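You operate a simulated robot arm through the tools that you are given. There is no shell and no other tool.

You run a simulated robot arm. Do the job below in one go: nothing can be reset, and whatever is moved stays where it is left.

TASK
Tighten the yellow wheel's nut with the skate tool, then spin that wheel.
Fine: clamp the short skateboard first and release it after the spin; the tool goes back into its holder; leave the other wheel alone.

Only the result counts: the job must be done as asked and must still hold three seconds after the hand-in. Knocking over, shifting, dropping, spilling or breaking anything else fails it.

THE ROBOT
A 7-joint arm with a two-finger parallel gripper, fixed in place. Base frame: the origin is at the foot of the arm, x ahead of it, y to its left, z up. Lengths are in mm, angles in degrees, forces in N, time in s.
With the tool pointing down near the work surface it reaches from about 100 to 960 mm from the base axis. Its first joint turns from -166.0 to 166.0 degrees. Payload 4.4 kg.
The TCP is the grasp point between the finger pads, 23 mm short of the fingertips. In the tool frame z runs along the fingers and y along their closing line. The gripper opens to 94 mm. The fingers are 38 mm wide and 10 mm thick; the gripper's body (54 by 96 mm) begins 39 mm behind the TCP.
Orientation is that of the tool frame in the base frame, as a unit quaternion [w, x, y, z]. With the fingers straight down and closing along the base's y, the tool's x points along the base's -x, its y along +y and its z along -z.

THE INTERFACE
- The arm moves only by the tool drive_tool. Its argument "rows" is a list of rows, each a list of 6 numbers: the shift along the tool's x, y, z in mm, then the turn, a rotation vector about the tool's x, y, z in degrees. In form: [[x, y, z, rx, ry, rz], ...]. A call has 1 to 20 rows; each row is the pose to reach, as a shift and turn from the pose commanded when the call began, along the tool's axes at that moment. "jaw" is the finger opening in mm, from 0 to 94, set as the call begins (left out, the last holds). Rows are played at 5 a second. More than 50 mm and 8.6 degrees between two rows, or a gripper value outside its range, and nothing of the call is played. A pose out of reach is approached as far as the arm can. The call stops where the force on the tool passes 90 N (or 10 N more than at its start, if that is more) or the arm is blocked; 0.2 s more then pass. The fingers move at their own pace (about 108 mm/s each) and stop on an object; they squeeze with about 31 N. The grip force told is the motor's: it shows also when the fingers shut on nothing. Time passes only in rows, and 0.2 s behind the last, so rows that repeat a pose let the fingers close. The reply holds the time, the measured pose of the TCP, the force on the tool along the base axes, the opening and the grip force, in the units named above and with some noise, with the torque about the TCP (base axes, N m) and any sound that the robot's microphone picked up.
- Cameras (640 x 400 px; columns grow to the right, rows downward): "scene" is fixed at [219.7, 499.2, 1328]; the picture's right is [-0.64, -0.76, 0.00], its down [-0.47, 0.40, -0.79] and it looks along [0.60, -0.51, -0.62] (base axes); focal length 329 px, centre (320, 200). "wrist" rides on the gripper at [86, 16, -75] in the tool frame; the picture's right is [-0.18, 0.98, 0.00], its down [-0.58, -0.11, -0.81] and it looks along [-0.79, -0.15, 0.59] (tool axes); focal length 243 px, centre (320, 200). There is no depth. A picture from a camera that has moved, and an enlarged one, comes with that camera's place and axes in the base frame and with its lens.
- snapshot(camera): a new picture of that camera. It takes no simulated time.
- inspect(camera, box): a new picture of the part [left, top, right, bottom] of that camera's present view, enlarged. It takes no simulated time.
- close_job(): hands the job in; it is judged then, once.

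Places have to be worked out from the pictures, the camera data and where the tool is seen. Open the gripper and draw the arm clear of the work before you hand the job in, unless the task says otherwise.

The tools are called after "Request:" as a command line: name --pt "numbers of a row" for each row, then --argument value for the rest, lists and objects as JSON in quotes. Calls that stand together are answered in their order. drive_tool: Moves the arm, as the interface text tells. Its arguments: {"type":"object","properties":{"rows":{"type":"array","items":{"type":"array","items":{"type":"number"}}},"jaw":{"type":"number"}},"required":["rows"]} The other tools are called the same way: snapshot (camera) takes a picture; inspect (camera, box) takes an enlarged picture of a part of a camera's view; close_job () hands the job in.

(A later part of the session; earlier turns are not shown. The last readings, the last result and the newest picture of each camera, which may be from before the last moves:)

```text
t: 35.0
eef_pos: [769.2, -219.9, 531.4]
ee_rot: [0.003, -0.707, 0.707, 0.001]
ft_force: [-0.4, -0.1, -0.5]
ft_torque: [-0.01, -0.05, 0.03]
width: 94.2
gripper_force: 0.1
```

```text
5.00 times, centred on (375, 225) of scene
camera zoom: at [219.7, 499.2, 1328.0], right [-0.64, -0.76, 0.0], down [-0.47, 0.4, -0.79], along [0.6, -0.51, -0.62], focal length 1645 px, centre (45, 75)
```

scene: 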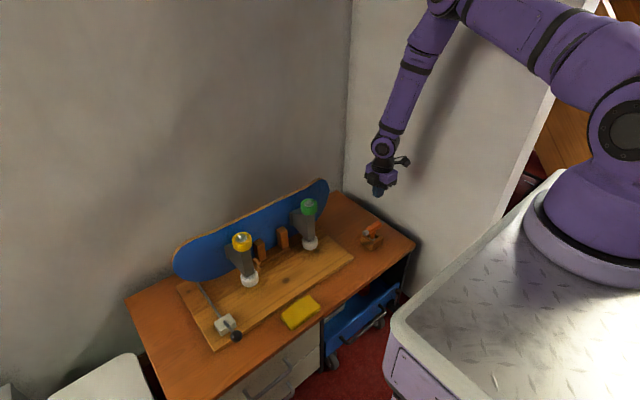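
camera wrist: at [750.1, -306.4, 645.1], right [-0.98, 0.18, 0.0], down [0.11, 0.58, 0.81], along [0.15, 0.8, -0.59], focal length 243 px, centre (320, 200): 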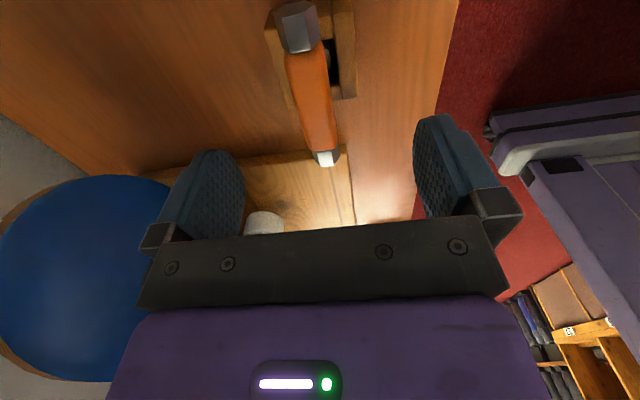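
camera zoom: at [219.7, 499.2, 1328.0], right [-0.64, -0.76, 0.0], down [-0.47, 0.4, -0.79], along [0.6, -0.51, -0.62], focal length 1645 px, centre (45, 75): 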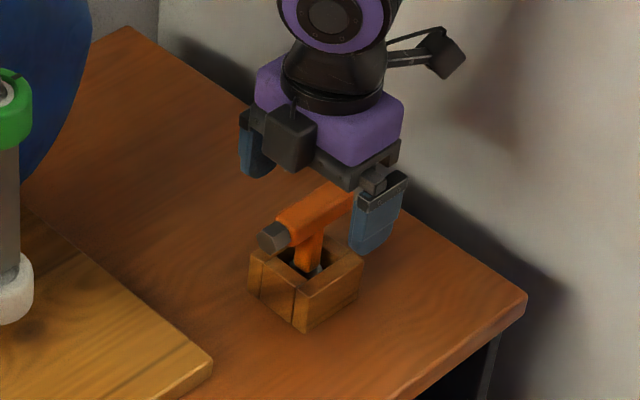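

Triangulating the bar's ends in both views puts its centre within 1 mm of the TCP axis and its axis at z≈503. I descend 28 mm and close on the bar.

Request:
drive_tool --pt "0.5 0 14 0 0 0" --pt "0.5 0 28 0 0 0" --pt "0.5 0 28 0 0 0"

Request:
drive_tool --pt "0 0 0 0 0 0" --pt "0 0 0 0 0 0" --pt "0 0 0 0 0 0" --pt "0 0 0 0 0 0" --jaw 5

Request:
inspect --camera "wrist" --box '[220, 0, 440, 220]'

Request:
inspect --camera "scene" --box '[335, 185, 415, 265]'

```text
t: 35.8
eef_pos: [770.5, -218.5, 504.0]
ee_rot: [0.002, -0.707, 0.707, 0.002]
ft_force: [-0.4, -0.1, 0.8]
ft_torque: [0.02, -0.01, 0.01]
width: 94.0
gripper_force: 0.1
```

```text
t: 36.8
eef_pos: [771.3, -219.2, 503.2]
ee_rot: [0.003, -0.706, 0.708, 0.002]
ft_force: [0.2, -0.2, 0.5]
ft_torque: [0.02, -0.03, 0.0]
width: 21.5
gripper_force: 30.7
```

```text
1.82 times, centred on (330, 110) of wrist
camera zoom: at [754.2, -305.7, 577.1], right [-0.98, 0.18, 0.0], down [0.11, 0.58, 0.81], along [0.15, 0.8, -0.59], focal length 441 px, centre (302, 364)
```

zoom: 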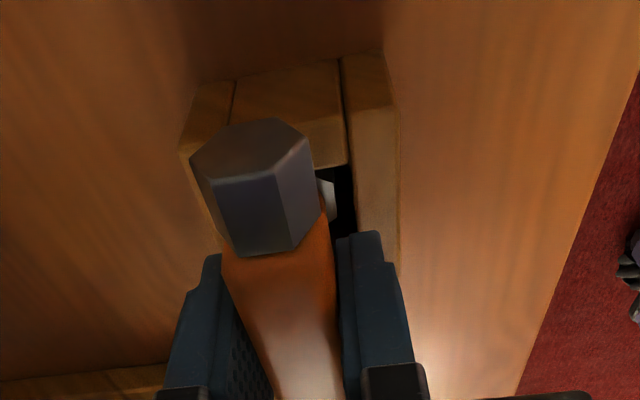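

```text
5.00 times, centred on (375, 225) of scene
camera zoom: at [219.7, 499.2, 1328.0], right [-0.64, -0.76, 0.0], down [-0.47, 0.4, -0.79], along [0.6, -0.51, -0.62], focal length 1645 px, centre (45, 75)
```

zoom: 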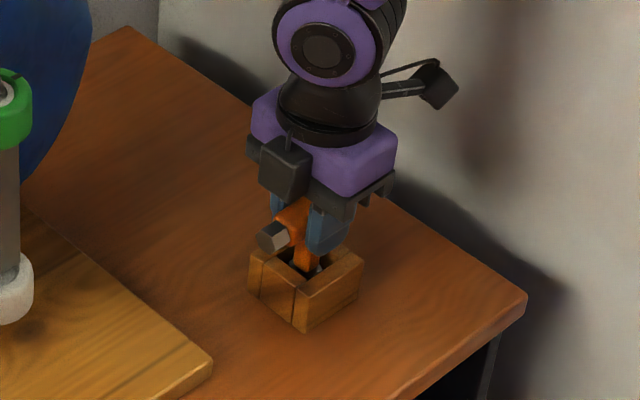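

The bar is gripped (21.5 mm, 31 N) at TCP (771, -219, 503.5), which I note for putting it back. I lift straight up and check the tool hangs straight.

Request:
drive_tool --pt "0 0 -10 0 0 0" --pt "0 0 -25 0 0 0" --pt "0 0 -50 0 0 0" --pt "0 0 -80 0 0 0" --pt "0 0 -120 0 0 0" --pt "0 0 -120 0 0 0"

Request:
inspect --camera "scene" --box '[335, 165, 415, 265]'

Request:
inspect --camera "wrist" --box '[220, 0, 440, 220]'

```text
t: 38.2
eef_pos: [769.3, -221.4, 625.2]
ee_rot: [0.003, -0.707, 0.707, 0.002]
ft_force: [0.0, 0.6, -1.1]
ft_torque: [-0.04, 0.01, -0.03]
width: 21.9
gripper_force: 30.9
```

```text
4.00 times, centred on (375, 215) of scene
camera zoom: at [219.7, 499.2, 1328.0], right [-0.64, -0.76, 0.0], down [-0.47, 0.4, -0.79], along [0.6, -0.51, -0.62], focal length 1316 px, centre (100, 140)
```

zoom: 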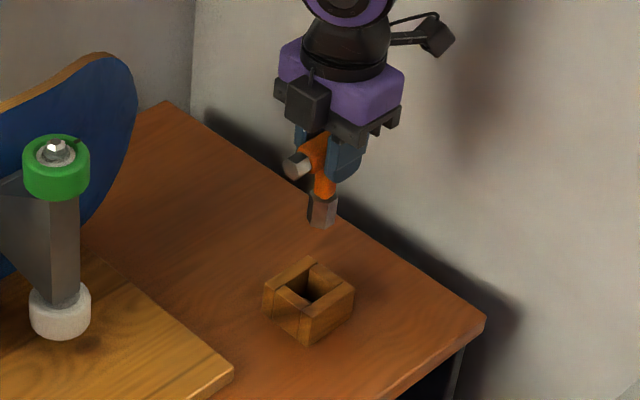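

```text
1.82 times, centred on (330, 110) of wrist
camera zoom: at [752.8, -307.1, 698.1], right [-0.98, 0.18, 0.0], down [0.11, 0.58, 0.81], along [0.15, 0.8, -0.59], focal length 441 px, centre (302, 364)
```

zoom: 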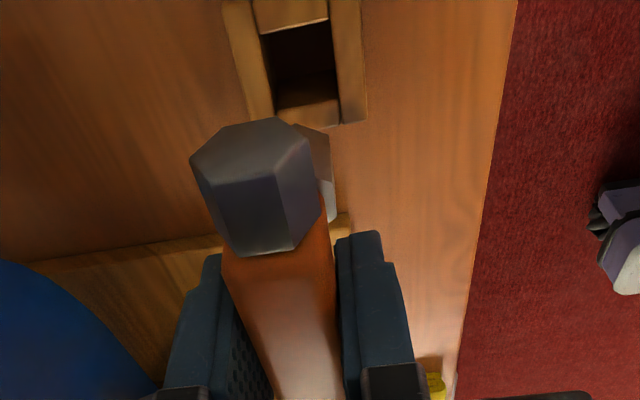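

The tool came out cleanly: a hex socket at the stem's bottom, about 85 mm below the bar axis. I carry it high to beside the yellow wheel, where the wrist camera can see the nut and its hex orientation.

Request:
drive_tool --pt "0 0 -44 0 0 0" --pt "0 0 -88 0 0 0" --pt "0 0 -132 0 0 0" --pt "0 0 -175 0 0 0" --pt "-44 0 -175 0 0 0" --pt "-88 0 -175 0 0 0" --pt "-132 0 -175 0 0 0" --pt "-176 0 -175 0 0 0" --pt "-220 0 -175 0 0 0" --pt "-264 0 -175 0 0 0" --pt "-308 0 -175 0 0 0" --pt "-352 0 -175 0 0 0" --pt "-396 0 -175 0 0 0" --pt "-436 0 -175 0 0 0" --pt "-436 0 -175 0 0 0"

Request:
snapshot --camera "wrist"

Request:
snapshot --camera "scene"

```text
t: 41.4
eef_pos: [769.5, 215.7, 799.6]
ee_rot: [0.002, -0.707, 0.707, 0.001]
ft_force: [0.3, 0.7, -1.3]
ft_torque: [-0.03, 0.01, -0.01]
width: 21.7
gripper_force: 31.1
```

```text
taken
camera wrist: at [752.7, 129.7, 873.7], right [-0.98, 0.18, 0.0], down [0.11, 0.58, 0.81], along [0.15, 0.8, -0.59], focal length 243 px, centre (320, 200)
```

wrist: 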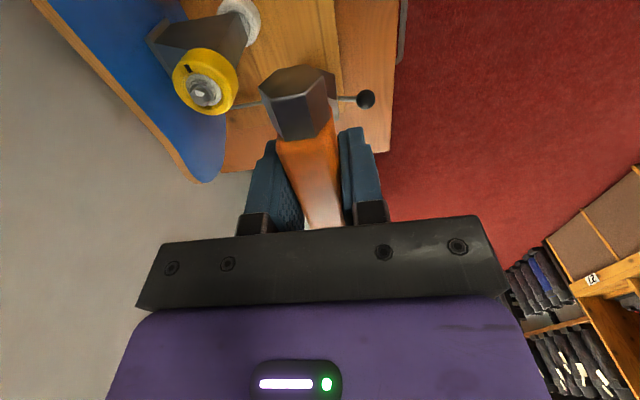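

```text
taken
```

scene: 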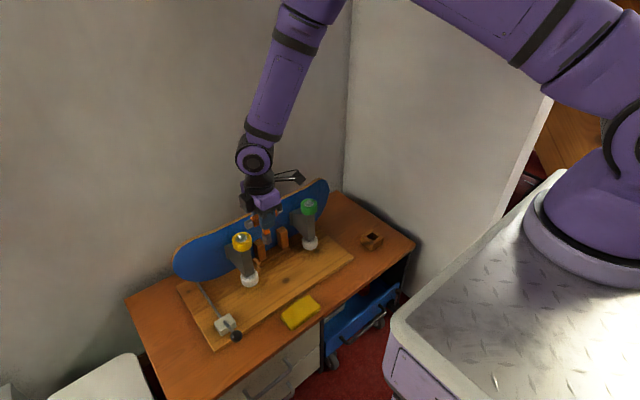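

The nut is clearly visible at the left of the wrist view. I enlarge it to get its position and the hex orientation.

Request:
inspect --camera "wrist" --box '[165, 45, 245, 125]'

Request:
inspect --camera "wrist" --box '[185, 70, 225, 110]'

Request:
inspect --camera "wrist" --box '[240, 50, 380, 160]'

Request:
inspect --camera "scene" --box '[225, 170, 305, 250]'

```text
5.00 times, centred on (205, 85) of wrist
camera zoom: at [752.7, 129.7, 873.7], right [-0.98, 0.18, 0.0], down [0.11, 0.58, 0.81], along [0.15, 0.8, -0.59], focal length 1213 px, centre (895, 775)
```

zoom: 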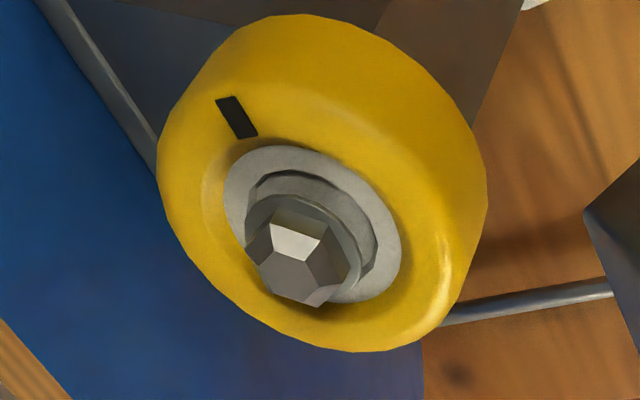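

```text
10.00 times, centred on (205, 90) of wrist
camera zoom: at [752.7, 129.7, 873.7], right [-0.98, 0.18, 0.0], down [0.11, 0.58, 0.81], along [0.15, 0.8, -0.59], focal length 2426 px, centre (1470, 1300)
```

zoom: 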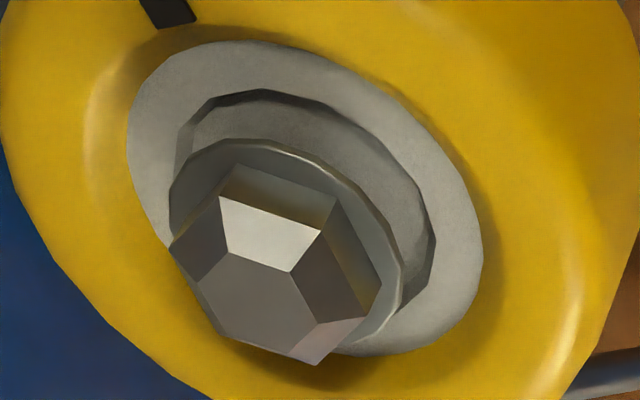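

```text
3.64 times, centred on (310, 105) of wrist
camera zoom: at [752.7, 129.7, 873.7], right [-0.98, 0.18, 0.0], down [0.11, 0.58, 0.81], along [0.15, 0.8, -0.59], focal length 882 px, centre (356, 546)
```

zoom: 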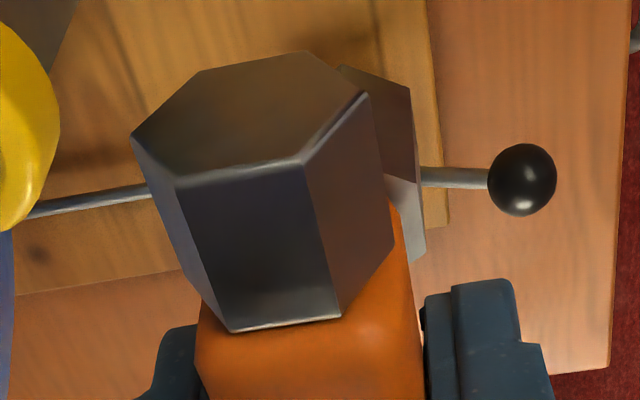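

```text
5.00 times, centred on (265, 210) of scene
camera zoom: at [219.7, 499.2, 1328.0], right [-0.64, -0.76, 0.0], down [-0.47, 0.4, -0.79], along [0.6, -0.51, -0.62], focal length 1645 px, centre (595, 150)
```

zoom: 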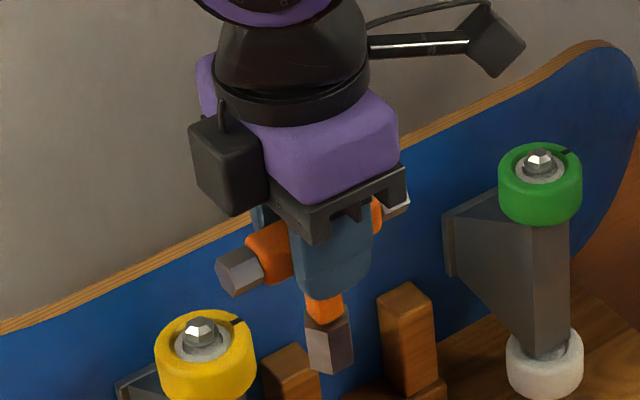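

The nut's hex vertices point along ±y (flats face ±x), matching the stem socket's hex as held. To fix its height I take a second, lower view from further back.

Request:
drive_tool --pt "28 0 25 0 0 0" --pt "56 0 60 0 0 0" --pt "56 0 60 0 0 0"

Request:
snapshot --camera "wrist"

Request:
inspect --camera "wrist" --box '[180, 160, 240, 210]'

```text
t: 42.2
eef_pos: [769.7, 159.1, 739.0]
ee_rot: [-0.003, 0.708, -0.706, -0.001]
ft_force: [0.6, 0.1, -0.4]
ft_torque: [0.0, 0.0, -0.03]
width: 21.5
gripper_force: 30.8
```

```text
taken
camera wrist: at [753.0, 72.5, 812.2], right [-0.98, 0.18, 0.0], down [0.11, 0.58, 0.81], along [0.15, 0.8, -0.59], focal length 243 px, centre (320, 200)
```

wrist: 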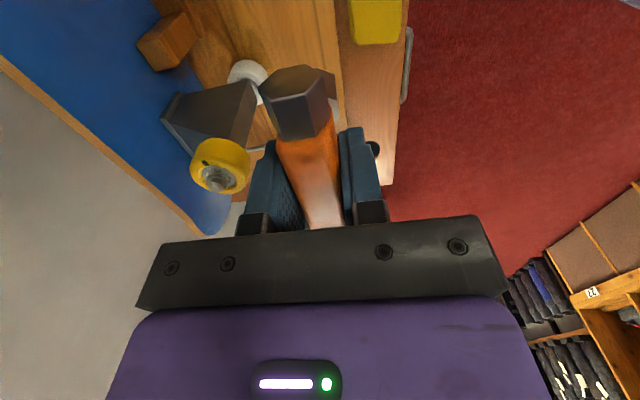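

```text
8.00 times, centred on (210, 185) of wrist
camera zoom: at [753.0, 72.5, 812.2], right [-0.98, 0.18, 0.0], down [0.11, 0.58, 0.81], along [0.15, 0.8, -0.59], focal length 1941 px, centre (1200, 320)
```

zoom: 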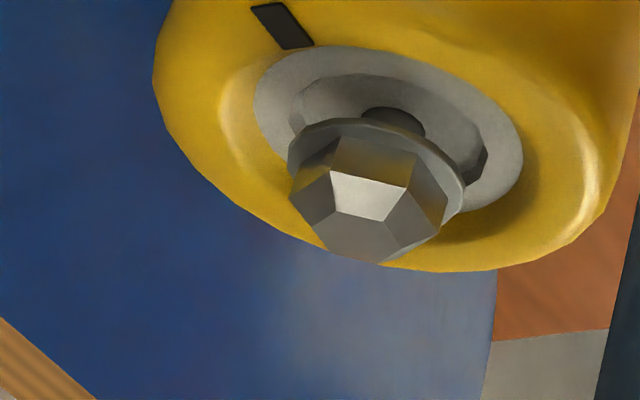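

Triangulating both views gives the nut's top centre at about (884, 231, 670), i.e. TCP + (114.5, 71.7, -69). I raise the tool and move it over the nut, hovering with the socket about 20 mm above it.

Request:
drive_tool --pt "0 0 -45 0 0 0" --pt "-20 -35 -45 0 0 0" --pt "-45 -75 -45 0 0 0" --pt "-71.7 -114.5 -45 0 0 0" --pt "-71.7 -114.5 -41 0 0 0" --pt "-71.7 -114.5 -41 0 0 0"

Request:
snapshot --camera "wrist"

Request:
inspect --camera "scene" --box '[210, 190, 270, 260]'

Request:
inspect --camera "wrist" --box '[240, 20, 400, 160]'

```text
t: 43.6
eef_pos: [886.3, 231.1, 781.8]
ee_rot: [-0.003, 0.708, -0.707, -0.001]
ft_force: [-0.1, -0.5, -1.5]
ft_torque: [0.01, -0.02, -0.01]
width: 21.7
gripper_force: 31.0
```

```text
taken
camera wrist: at [868.3, 144.2, 855.1], right [-0.98, 0.18, 0.0], down [0.11, 0.58, 0.81], along [0.15, 0.8, -0.59], focal length 243 px, centre (320, 200)
```

wrist: 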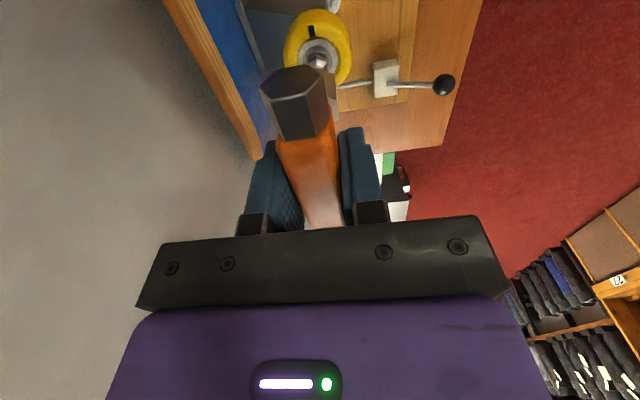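

```text
5.71 times, centred on (240, 225) of scene
camera zoom: at [219.7, 499.2, 1328.0], right [-0.64, -0.76, 0.0], down [-0.47, 0.4, -0.79], along [0.6, -0.51, -0.62], focal length 1880 px, centre (777, 57)
```

zoom: 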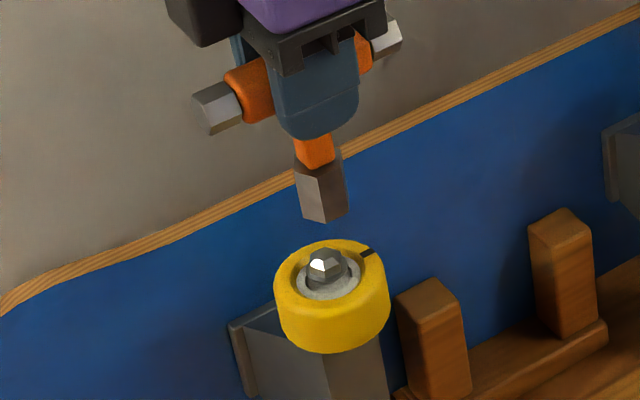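

```text
2.86 times, centred on (320, 90) of wrist
camera zoom: at [868.3, 144.2, 855.1], right [-0.98, 0.18, 0.0], down [0.11, 0.58, 0.81], along [0.15, 0.8, -0.59], focal length 693 px, centre (320, 514)
```

zoom: 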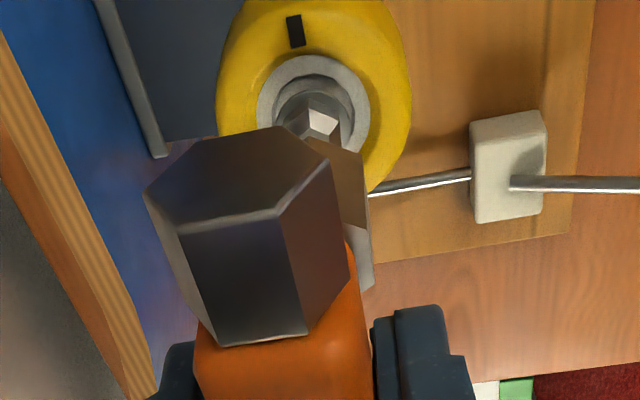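

The socket hovers above the nut; the wrist view suggests the nut is still about 2–3 mm further in +x and +y. I zoom in on both cameras to refine the offset.

Request:
inspect --camera "scene" --box '[225, 212, 261, 248]'

Request:
inspect --camera "wrist" --box '[295, 40, 355, 80]'

```text
11.11 times, centred on (243, 230) of scene
camera zoom: at [219.7, 499.2, 1328.0], right [-0.64, -0.76, 0.0], down [-0.47, 0.4, -0.79], along [0.6, -0.51, -0.62], focal length 3655 px, centre (1176, -133)
```

zoom: 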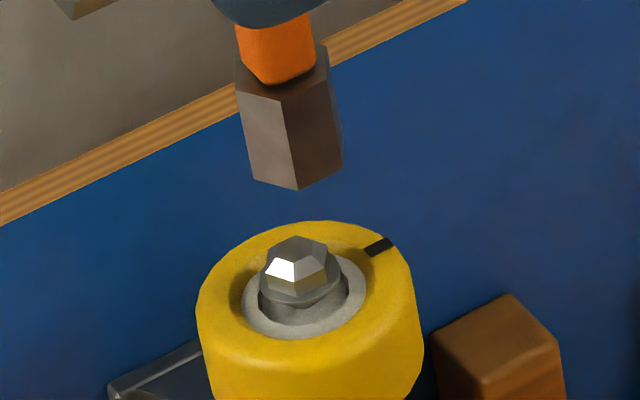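

```text
10.00 times, centred on (325, 60) of wrist
camera zoom: at [868.3, 144.2, 855.1], right [-0.98, 0.18, 0.0], down [0.11, 0.58, 0.81], along [0.15, 0.8, -0.59], focal length 2426 px, centre (270, 1600)
```

zoom: 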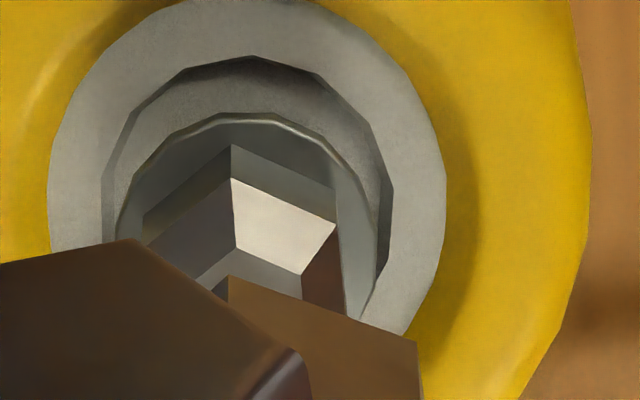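

Combining both zooms, the gap is about 30 mm and the nut lies about 4 mm in +y and 2 mm in +x from the socket axis; the hexes are parallel within 2°. I correct and come down 15 mm, then re-check.

Request:
drive_tool --pt "-4.2 -2.1 0 0 0 0" --pt "-4.2 -2.1 8 0 0 0" --pt "-4.2 -2.1 15 0 0 0" --pt "-4.2 -2.1 15 0 0 0"

Request:
inspect --camera "scene" --box '[225, 212, 261, 248]'

Request:
inspect --camera "wrist" --box '[295, 40, 355, 80]'

```text
t: 44.6
eef_pos: [887.2, 235.8, 766.1]
ee_rot: [0.002, -0.707, 0.707, 0.001]
ft_force: [0.1, -0.5, -1.1]
ft_torque: [0.02, 0.03, -0.01]
width: 21.7
gripper_force: 30.9
```

```text
11.11 times, centred on (243, 230) of scene
camera zoom: at [219.7, 499.2, 1328.0], right [-0.64, -0.76, 0.0], down [-0.47, 0.4, -0.79], along [0.6, -0.51, -0.62], focal length 3655 px, centre (1176, -133)
```

zoom: 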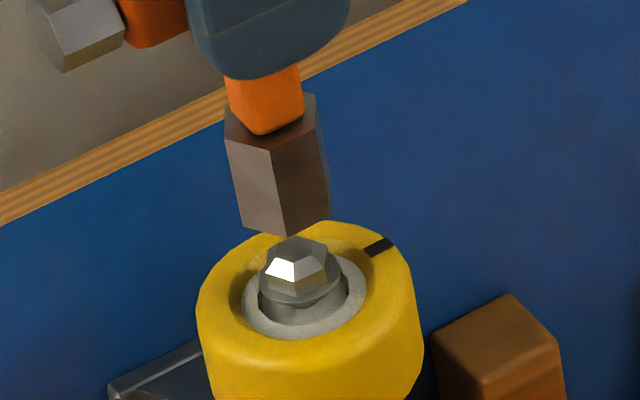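

```text
10.00 times, centred on (325, 60) of wrist
camera zoom: at [870.2, 148.8, 840.2], right [-0.98, 0.18, 0.0], down [0.11, 0.58, 0.81], along [0.15, 0.8, -0.59], focal length 2426 px, centre (270, 1600)
```

zoom: 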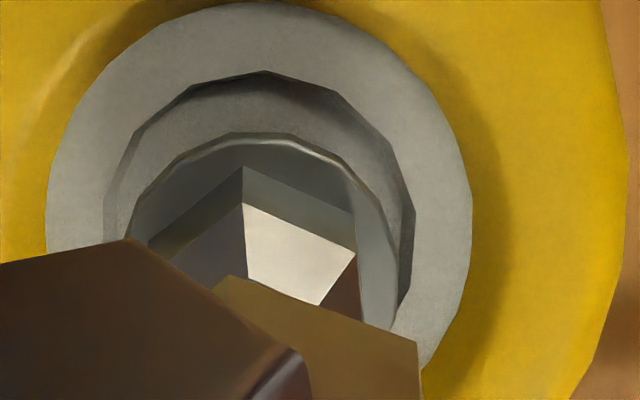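

Now the offset reads within about 0.5 mm and the gap about 16 mm. I lower another 11 mm and check once more just above the nut.

Request:
drive_tool --pt "0 0 5 0 0 0" --pt "0 0 11 0 0 0" --pt "0 0 11 0 0 0"

Request:
inspect --camera "scene" --box '[225, 212, 261, 248]'

Request:
inspect --camera "wrist" --box '[295, 40, 355, 80]'

```text
t: 45.4
eef_pos: [886.5, 235.6, 757.5]
ee_rot: [0.002, -0.707, 0.707, 0.001]
ft_force: [-0.6, -0.5, -1.5]
ft_torque: [0.03, -0.04, 0.0]
width: 21.7
gripper_force: 31.1
```

```text
11.11 times, centred on (243, 230) of scene
camera zoom: at [219.7, 499.2, 1328.0], right [-0.64, -0.76, 0.0], down [-0.47, 0.4, -0.79], along [0.6, -0.51, -0.62], focal length 3655 px, centre (1176, -133)
```

zoom: 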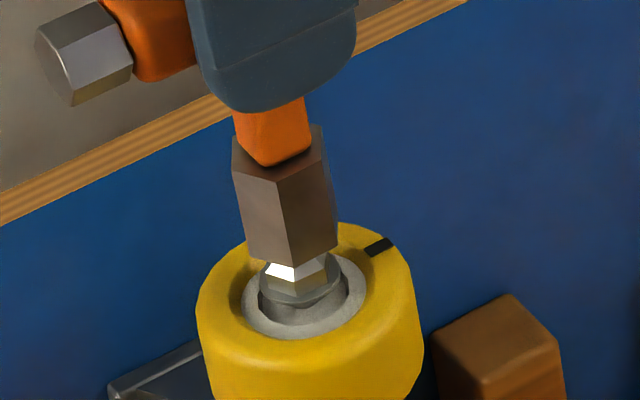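

```text
10.00 times, centred on (325, 60) of wrist
camera zoom: at [870.5, 148.7, 829.3], right [-0.98, 0.18, 0.0], down [0.11, 0.58, 0.81], along [0.15, 0.8, -0.59], focal length 2426 px, centre (270, 1600)
```

zoom: 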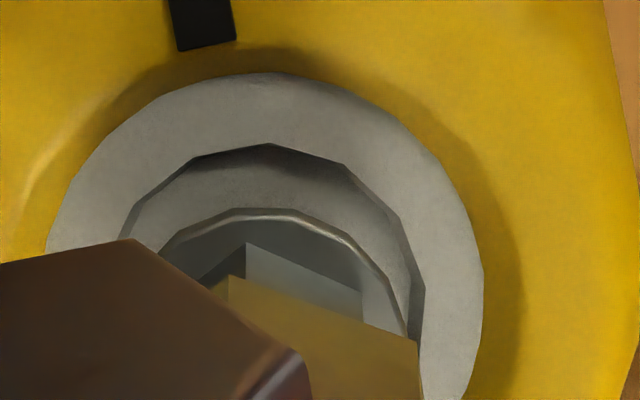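

Just above the nut now (gap ≈ 5–6 mm), offset under 1 mm. I nudge 0.5 mm in -y and lower slowly over the nut, watching the force.

Request:
drive_tool --pt "0.5 0.3 2 0 0 0" --pt "0.5 0.3 4 0 0 0" --pt "0.5 0.3 6 0 0 0" --pt "0.5 0.3 8 0 0 0"

Request:
inspect --camera "scene" --box '[225, 212, 261, 248]'

```text
t: 46.4
eef_pos: [887.1, 234.9, 747.9]
ee_rot: [-0.002, 0.707, -0.707, -0.001]
ft_force: [0.7, -0.6, -0.5]
ft_torque: [0.08, -0.04, -0.02]
width: 21.6
gripper_force: 30.9
```

```text
11.11 times, centred on (243, 230) of scene
camera zoom: at [219.7, 499.2, 1328.0], right [-0.64, -0.76, 0.0], down [-0.47, 0.4, -0.79], along [0.6, -0.51, -0.62], focal length 3655 px, centre (1176, -133)
```

zoom: 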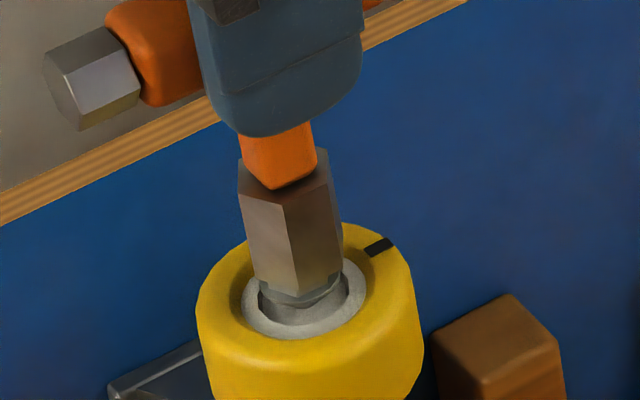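

The socket slips over the nut with practically no force. I keep lowering in 2 mm steps until it seats.

Request:
drive_tool --pt "0 0 2 0 0 0" --pt "0 0 4 0 0 0" --pt "0 0 6 0 0 0"

Request:
inspect --camera "scene" --box '[225, 212, 261, 248]'

```text
t: 47.2
eef_pos: [886.8, 236.0, 742.6]
ee_rot: [0.004, -0.707, 0.707, 0.001]
ft_force: [4.8, 4.6, 2.0]
ft_torque: [0.47, -0.49, -0.03]
width: 21.8
gripper_force: 31.2
```

```text
11.11 times, centred on (243, 230) of scene
camera zoom: at [219.7, 499.2, 1328.0], right [-0.64, -0.76, 0.0], down [-0.47, 0.4, -0.79], along [0.6, -0.51, -0.62], focal length 3655 px, centre (1176, -133)
```

zoom: 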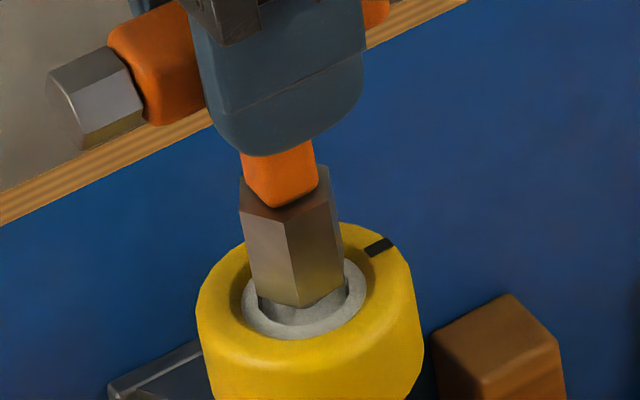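

The socket is nearly down at the flange; a few newtons of side force say to shift about 0.4 mm in +x and +y. I do that and lower 2 mm more.

Request:
drive_tool --pt "-0.4 -0.4 0 0 0 0" --pt "-0.4 -0.4 1.5 0 0 0" --pt "-0.4 -0.4 3 0 0 0" --pt "-0.4 -0.4 3 0 0 0"

Request:
inspect --camera "scene" --box '[225, 212, 261, 248]'

```text
t: 48.2
eef_pos: [887.2, 234.7, 740.5]
ee_rot: [0.004, -0.707, 0.707, 0.001]
ft_force: [2.0, 0.7, 29.7]
ft_torque: [-0.1, 0.06, 0.02]
width: 21.8
gripper_force: 30.7
```

```text
11.11 times, centred on (243, 230) of scene
camera zoom: at [219.7, 499.2, 1328.0], right [-0.64, -0.76, 0.0], down [-0.47, 0.4, -0.79], along [0.6, -0.51, -0.62], focal length 3655 px, centre (1176, -133)
```

zoom: 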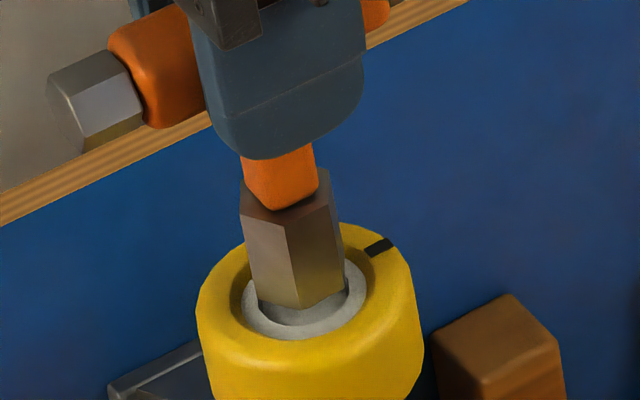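

Seated: 30 N downward with the side forces gone. I ease off 1.5 mm and start turning clockwise (about tool +z), reading the torque after 20°.

Request:
drive_tool --pt "0 0 -1.5 0 0 0" --pt "0 0 -1.5 0 0 5" --pt "0 0 -1.5 0 0 10" --pt "0 0 -1.5 0 0 15" --pt "0 0 -1.5 0 0 20"

Request:
inspect --camera "scene" --box '[225, 212, 261, 248]'

```text
t: 49.4
eef_pos: [885.4, 236.7, 740.3]
ee_rot: [0.002, -0.574, 0.819, 0.002]
ft_force: [6.7, 4.7, 14.8]
ft_torque: [0.41, -0.39, 0.08]
width: 21.5
gripper_force: 30.7
```

```text
11.11 times, centred on (243, 230) of scene
camera zoom: at [219.7, 499.2, 1328.0], right [-0.64, -0.76, 0.0], down [-0.47, 0.4, -0.79], along [0.6, -0.51, -0.62], focal length 3655 px, centre (1176, -133)
```

zoom: 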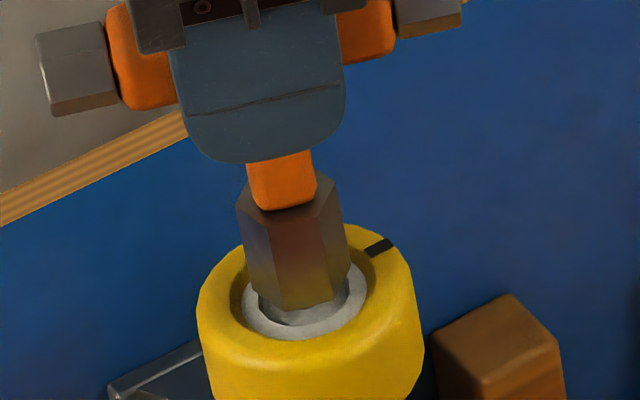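

After 20° the nut turns easily (0.08 N·m). I relieve the small side force and continue clockwise another 42°.

Request:
drive_tool --pt "-0.5 -0.4 0.3 0 0 6" --pt "-0.5 -0.4 0.3 0 0 12" --pt "-0.5 -0.4 0.3 0 0 18" --pt "-0.5 -0.4 0.4 0 0 24" --pt "-0.5 -0.4 0.4 0 0 30" --pt "-0.5 -0.4 0.5 0 0 36" --pt "-0.5 -0.4 0.5 0 0 42"

Request:
inspect --camera "scene" --box '[225, 212, 261, 248]'

```text
t: 51.0
eef_pos: [886.7, 235.2, 738.6]
ee_rot: [0.002, -0.241, 0.971, 0.002]
ft_force: [11.9, 4.0, 4.8]
ft_torque: [0.29, -0.93, 0.06]
width: 21.6
gripper_force: 31.2
```

```text
11.11 times, centred on (243, 230) of scene
camera zoom: at [219.7, 499.2, 1328.0], right [-0.64, -0.76, 0.0], down [-0.47, 0.4, -0.79], along [0.6, -0.51, -0.62], focal length 3655 px, centre (1176, -133)
```

zoom: 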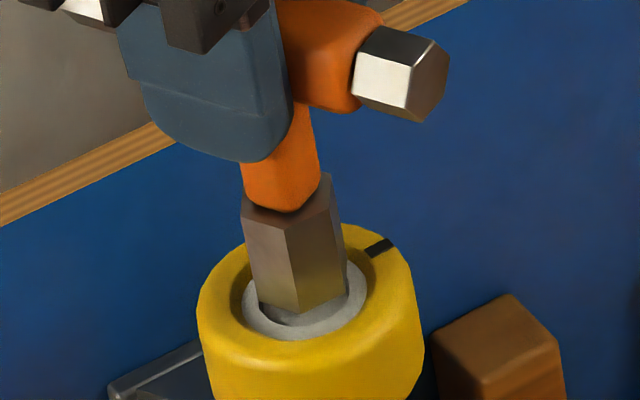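

The nut is still turning freely and sinking (down force dropped to 5 N), with a small eccentricity of the grip. I continue another 42° clockwise, compensating the offset and following the nut down by about 1.5 mm.

Request:
drive_tool --pt "-1.0 -0.22 0.6 0 0 7" --pt "-1.12 -0.34 0.8 0 0 14" --pt "-1.23 -0.48 1.0 0 0 21" --pt "-1.32 -0.63 1.2 0 0 28" --pt "-1.39 -0.79 1.4 0 0 35" --pt "-1.45 -0.95 1.6 0 0 42"

Request:
inspect --camera "scene" --box '[225, 212, 261, 248]'

```text
t: 52.4
eef_pos: [887.8, 234.3, 738.5]
ee_rot: [0.0, 0.123, 0.992, 0.003]
ft_force: [-3.0, -7.0, 16.3]
ft_torque: [-0.49, 0.13, 0.08]
width: 21.7
gripper_force: 31.1
```

```text
11.11 times, centred on (243, 230) of scene
camera zoom: at [219.7, 499.2, 1328.0], right [-0.64, -0.76, 0.0], down [-0.47, 0.4, -0.79], along [0.6, -0.51, -0.62], focal length 3655 px, centre (1176, -133)
```

zoom: 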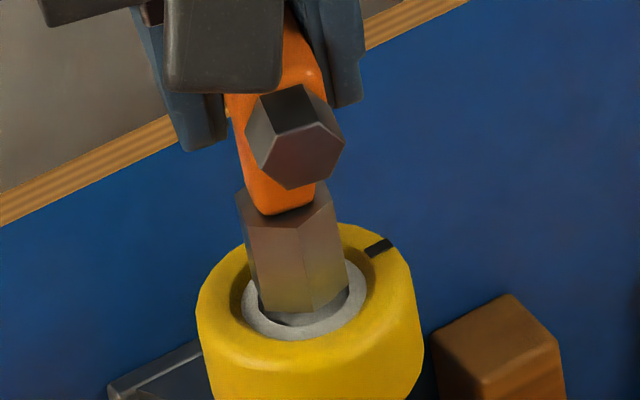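

104° done, torque still only 0.08 N·m. I continue clockwise another 42° with an adjusted centre correction.

Request:
drive_tool --pt "0.04 -0.7 0.1 0 0 7" --pt "-0.05 -0.8 0.2 0 0 14" --pt "-0.13 -0.9 0.3 0 0 21" --pt "-0.2 -1.0 0.4 0 0 28" --pt "-0.26 -1.1 0.5 0 0 35" --pt "-0.3 -1.2 0.6 0 0 42"

```text
t: 53.8
eef_pos: [888.1, 233.9, 738.7]
ee_rot: [0.0, 0.47, 0.883, 0.004]
ft_force: [-4.2, -1.1, 11.4]
ft_torque: [-0.13, 0.23, 0.92]
width: 21.8
gripper_force: 31.5
```

The torque has jumped to 0.92 N·m at 146° — the nut is getting tight. I continue in small steps and watch torque and sound.

Request:
drive_tool --pt "0.2 0 0.2 0 0 2" --pt "0.2 0 0.2 0 0 4" --pt "0.2 0 0.2 0 0 6"

Request:
inspect --camera "scene" --box '[225, 212, 261, 248]'

```text
t: 54.6
eef_pos: [888.3, 234.0, 737.7]
ee_rot: [0.0, 0.515, 0.857, 0.003]
ft_force: [-2.8, -2.6, 10.4]
ft_torque: [-0.26, 0.05, 1.05]
width: 23.6
gripper_force: 30.7
```

```text
11.11 times, centred on (243, 230) of scene
camera zoom: at [219.7, 499.2, 1328.0], right [-0.64, -0.76, 0.0], down [-0.47, 0.4, -0.79], along [0.6, -0.51, -0.62], focal length 3655 px, centre (1176, -133)
```

zoom: 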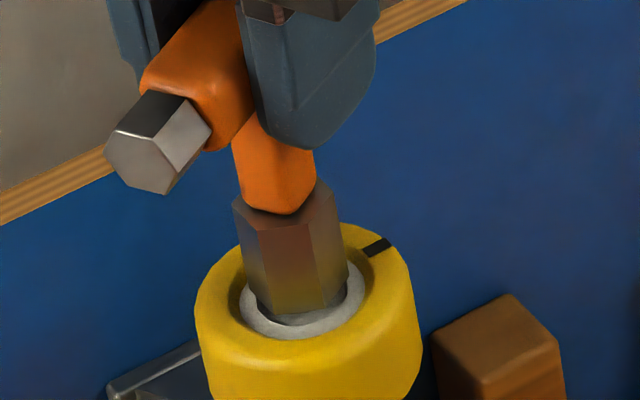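

The fingers are being pried open slightly (23.6 mm) at 1.05 N·m, so the nut resists firmly. I turn 3° more and compare the socket's angle in the picture to see whether the nut still moves.

Request:
inspect --camera "scene" --box '[231, 225, 255, 245]'

Request:
drive_tool --pt "0 0 0.2 0 0 1.5" --pt "0 0 0.2 0 0 3" --pt "0 0 0.2 0 0 3"

Request:
inspect --camera "scene" --box '[231, 225, 255, 245]'

```text
16.00 times, centred on (243, 235) of scene
camera zoom: at [219.7, 499.2, 1328.0], right [-0.64, -0.76, 0.0], down [-0.47, 0.4, -0.79], along [0.6, -0.51, -0.62], focal length 5264 px, centre (1552, -360)
```

zoom: 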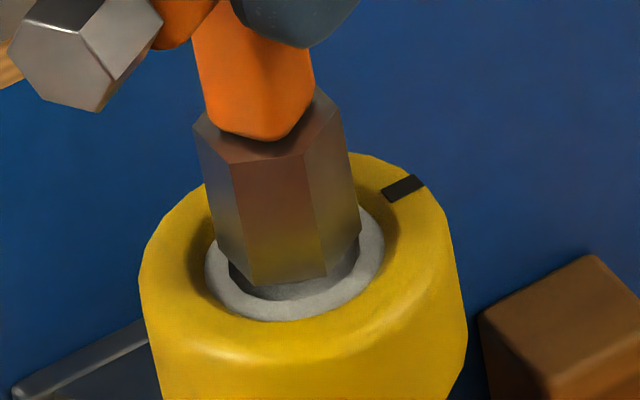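

```text
t: 55.4
eef_pos: [887.8, 234.9, 736.2]
ee_rot: [0.001, 0.537, 0.843, 0.003]
ft_force: [-1.0, -3.6, 12.4]
ft_torque: [-0.36, -0.08, 1.02]
width: 23.9
gripper_force: 30.4
```

```text
16.00 times, centred on (243, 235) of scene
camera zoom: at [219.7, 499.2, 1328.0], right [-0.64, -0.76, 0.0], down [-0.47, 0.4, -0.79], along [0.6, -0.51, -0.62], focal length 5264 px, centre (1552, -360)
```

zoom: 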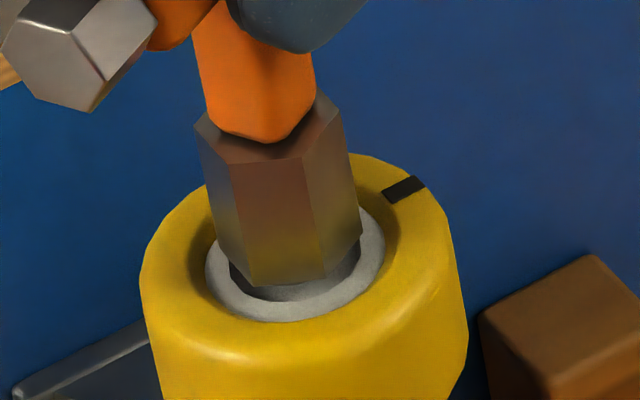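

The socket still creeps round at about 1.0 N·m, so the nut is snugging up. I continue a few more degrees.

Request:
drive_tool --pt "0 0.1 0.2 0 0 2" --pt "0 0.2 0.2 0 0 4" --pt "0 0.3 0.2 0 0 6" --pt "0 0.3 0.2 0 0 6"

Request:
inspect --camera "scene" --box '[231, 225, 255, 245]'

```text
t: 56.4
eef_pos: [888.3, 234.5, 737.6]
ee_rot: [-0.001, 0.58, 0.814, 0.003]
ft_force: [-1.3, 2.5, 12.3]
ft_torque: [0.05, 0.09, 1.0]
width: 26.5
gripper_force: 30.9
```

```text
16.00 times, centred on (243, 235) of scene
camera zoom: at [219.7, 499.2, 1328.0], right [-0.64, -0.76, 0.0], down [-0.47, 0.4, -0.79], along [0.6, -0.51, -0.62], focal length 5264 px, centre (1552, -360)
```

zoom: 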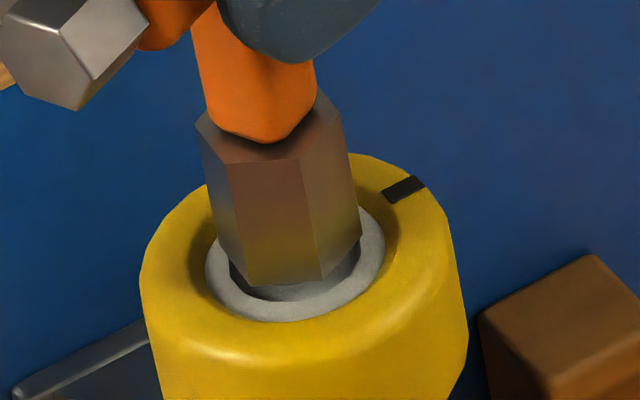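

The socket no longer turned while the bar twisted in the grip (26.5 mm, about 1 N·m) — the nut is against its stop, about 150° tightened. I rotate back just the 8° of grip twist to unload, and check.

Request:
drive_tool --pt "0 0 0 0 0 -2" --pt "0 0 0 0 0 -4" --pt "0 0 0 0 0 -6" --pt "0 0 -0.5 0 0 -8" --pt "0 0 -0.5 0 0 -8"

Request:
inspect --camera "scene" --box '[231, 225, 255, 245]'

```text
t: 57.6
eef_pos: [890.0, 234.4, 737.8]
ee_rot: [-0.001, 0.522, 0.853, 0.002]
ft_force: [-4.7, 1.0, 3.6]
ft_torque: [0.14, 0.26, 0.79]
width: 21.8
gripper_force: 30.9
```

```text
16.00 times, centred on (243, 235) of scene
camera zoom: at [219.7, 499.2, 1328.0], right [-0.64, -0.76, 0.0], down [-0.47, 0.4, -0.79], along [0.6, -0.51, -0.62], focal length 5264 px, centre (1552, -360)
```

zoom: 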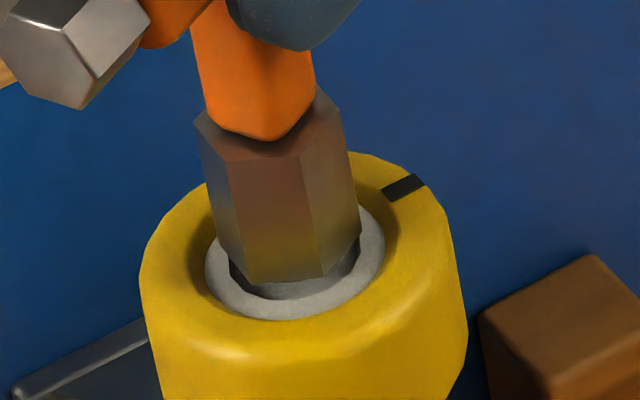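

The bar is flush again (21.8 mm) with 0.8 N·m still stored. I back off another 3° to unload, then re-check.

Request:
drive_tool --pt "0 0 0 0 0 -1.5" --pt "0 0 0 0 0 -3" --pt "0 0 0 0 0 -3"

```text
t: 58.4
eef_pos: [889.6, 233.8, 737.1]
ee_rot: [-0.002, 0.499, 0.867, 0.002]
ft_force: [-4.8, -1.7, -0.4]
ft_torque: [-0.1, 0.34, 0.82]
width: 21.8
gripper_force: 30.5
```

The torque stays at 0.8 N·m though I backed off 3°. I look at the socket's angle to see whether the nut followed back.

Request:
inspect --camera "scene" --box '[231, 225, 255, 245]'

Request:
inspect --camera "scene" --box '[225, 212, 261, 248]'

Request:
snapshot --camera "wrist"

```text
16.00 times, centred on (243, 235) of scene
camera zoom: at [219.7, 499.2, 1328.0], right [-0.64, -0.76, 0.0], down [-0.47, 0.4, -0.79], along [0.6, -0.51, -0.62], focal length 5264 px, centre (1552, -360)
```

zoom: 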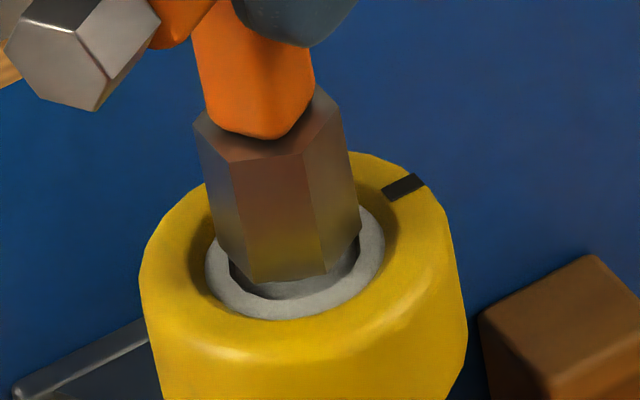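

```text
11.11 times, centred on (243, 230) of scene
camera zoom: at [219.7, 499.2, 1328.0], right [-0.64, -0.76, 0.0], down [-0.47, 0.4, -0.79], along [0.6, -0.51, -0.62], focal length 3655 px, centre (1176, -133)
```

zoom: 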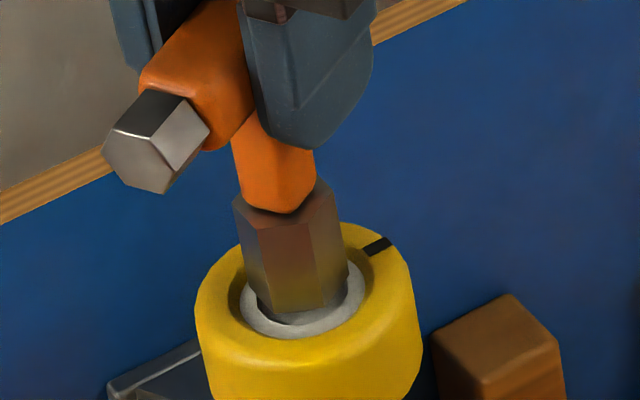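

```text
taken
camera wrist: at [859.2, 316.9, 811.6], right [0.94, 0.33, 0.0], down [0.2, -0.56, 0.8], along [0.27, -0.76, -0.59], focal length 243 px, centre (320, 200)
```

wrist: 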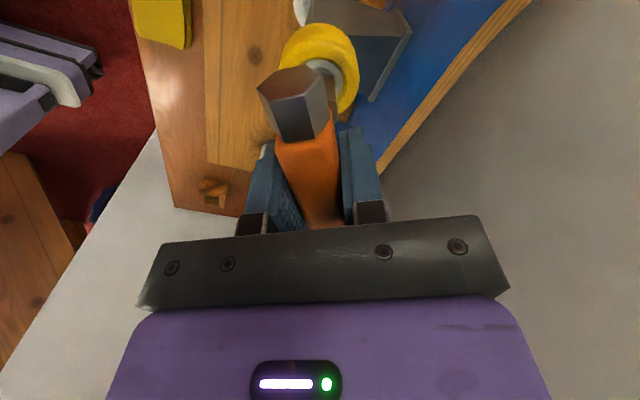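

The tool springs back with the nut, like a slightly elastic stop around 140–145°. I back off in small steps to find where the torque vanishes.

Request:
drive_tool --pt "0 0 0 0 0 -1.5" --pt "0 0 0 0 0 -3" --pt "0 0 0 0 0 -3"

Request:
drive_tool --pt "0 0 0 0 0 -1.5" --pt "0 0 0 0 0 -3" --pt "0 0 0 0 0 -3"

```text
t: 59.2
eef_pos: [889.2, 235.3, 737.1]
ee_rot: [-0.001, 0.476, 0.879, 0.003]
ft_force: [-6.0, -1.7, -1.9]
ft_torque: [-0.15, 0.42, 0.72]
width: 21.8
gripper_force: 31.1
```

```text
t: 60.0
eef_pos: [887.0, 234.6, 736.9]
ee_rot: [0.0, 0.453, 0.892, 0.003]
ft_force: [-4.6, -1.1, -5.4]
ft_torque: [-0.09, 0.28, 0.5]
width: 21.6
gripper_force: 30.6
```

The torque falls steadily as I back off (0.5 N·m at 144°), i.e. an elastic stop. I continue until it is nearly zero.

Request:
drive_tool --pt "0 0 0.2 0 0 -1.5" --pt "0 0 0.4 0 0 -3" --pt "0 0 0.4 0 0 -3"

Request:
drive_tool --pt "0 0 0 0 0 -1.5" --pt "0 0 0 0 0 -3" --pt "0 0 0 0 0 -3"

```text
t: 60.8
eef_pos: [888.9, 235.5, 738.5]
ee_rot: [-0.001, 0.43, 0.903, 0.003]
ft_force: [-6.9, -3.4, 2.0]
ft_torque: [-0.26, 0.54, 0.19]
width: 21.7
gripper_force: 30.5
```

```text
t: 61.6
eef_pos: [889.5, 235.0, 736.8]
ee_rot: [0.0, 0.405, 0.914, 0.003]
ft_force: [-5.0, -1.5, 3.1]
ft_torque: [-0.07, 0.4, 0.05]
width: 21.5
gripper_force: 31.3
```

Torque is gone at 138°: the nut sits at its stop. I relieve the side force and lift the socket straight off.

Request:
drive_tool --pt "0.2 -0.36 -2 0 0 0" --pt "0.2 -0.36 -6 0 0 0" --pt "0.2 -0.36 -10 0 0 0" --pt "0.2 -0.36 -15 0 0 0" --pt "0.2 -0.36 -25 0 0 0" --pt "0.2 -0.36 -40 0 0 0" --pt "0.2 -0.36 -60 0 0 0"

Request:
inspect --camera "scene" --box '[225, 212, 261, 248]'

Request:
inspect --camera "wrist" --box '[240, 0, 400, 120]'

Request:
inspect --camera "scene" --box '[205, 160, 285, 240]'

```text
t: 63.2
eef_pos: [887.4, 234.0, 796.1]
ee_rot: [-0.001, 0.407, 0.913, 0.002]
ft_force: [-0.2, -0.1, -1.2]
ft_torque: [0.01, 0.0, 0.02]
width: 21.7
gripper_force: 30.4
```

```text
11.11 times, centred on (243, 230) of scene
camera zoom: at [219.7, 499.2, 1328.0], right [-0.64, -0.76, 0.0], down [-0.47, 0.4, -0.79], along [0.6, -0.51, -0.62], focal length 3655 px, centre (1176, -133)
```

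zoom: 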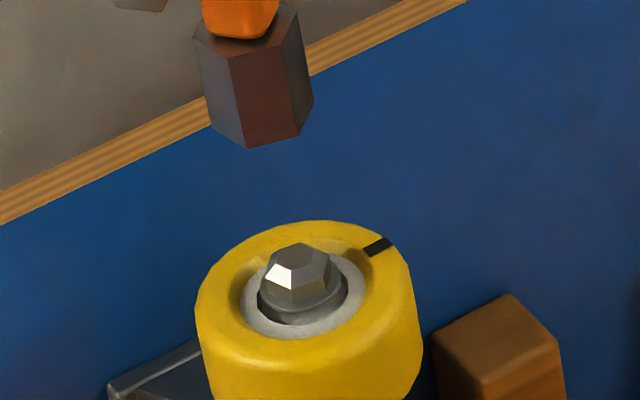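

```text
3.33 times, centred on (320, 60) of wrist
camera zoom: at [841.7, 310.0, 870.5], right [0.85, 0.52, 0.0], down [0.31, -0.51, 0.8], along [0.42, -0.69, -0.59], focal length 809 px, centre (320, 667)
```

zoom: 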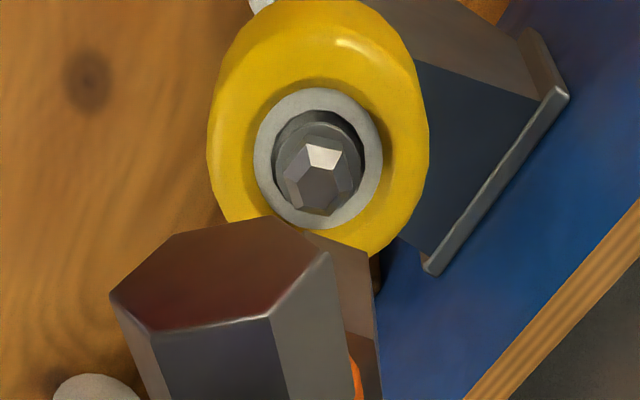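

```text
5.00 times, centred on (245, 200) of scene
camera zoom: at [219.7, 499.2, 1328.0], right [-0.64, -0.76, 0.0], down [-0.47, 0.4, -0.79], along [0.6, -0.51, -0.62], focal length 1645 px, centre (695, 200)
```

zoom: 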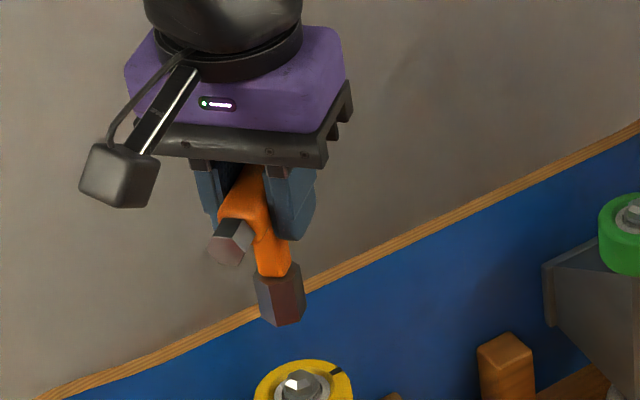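

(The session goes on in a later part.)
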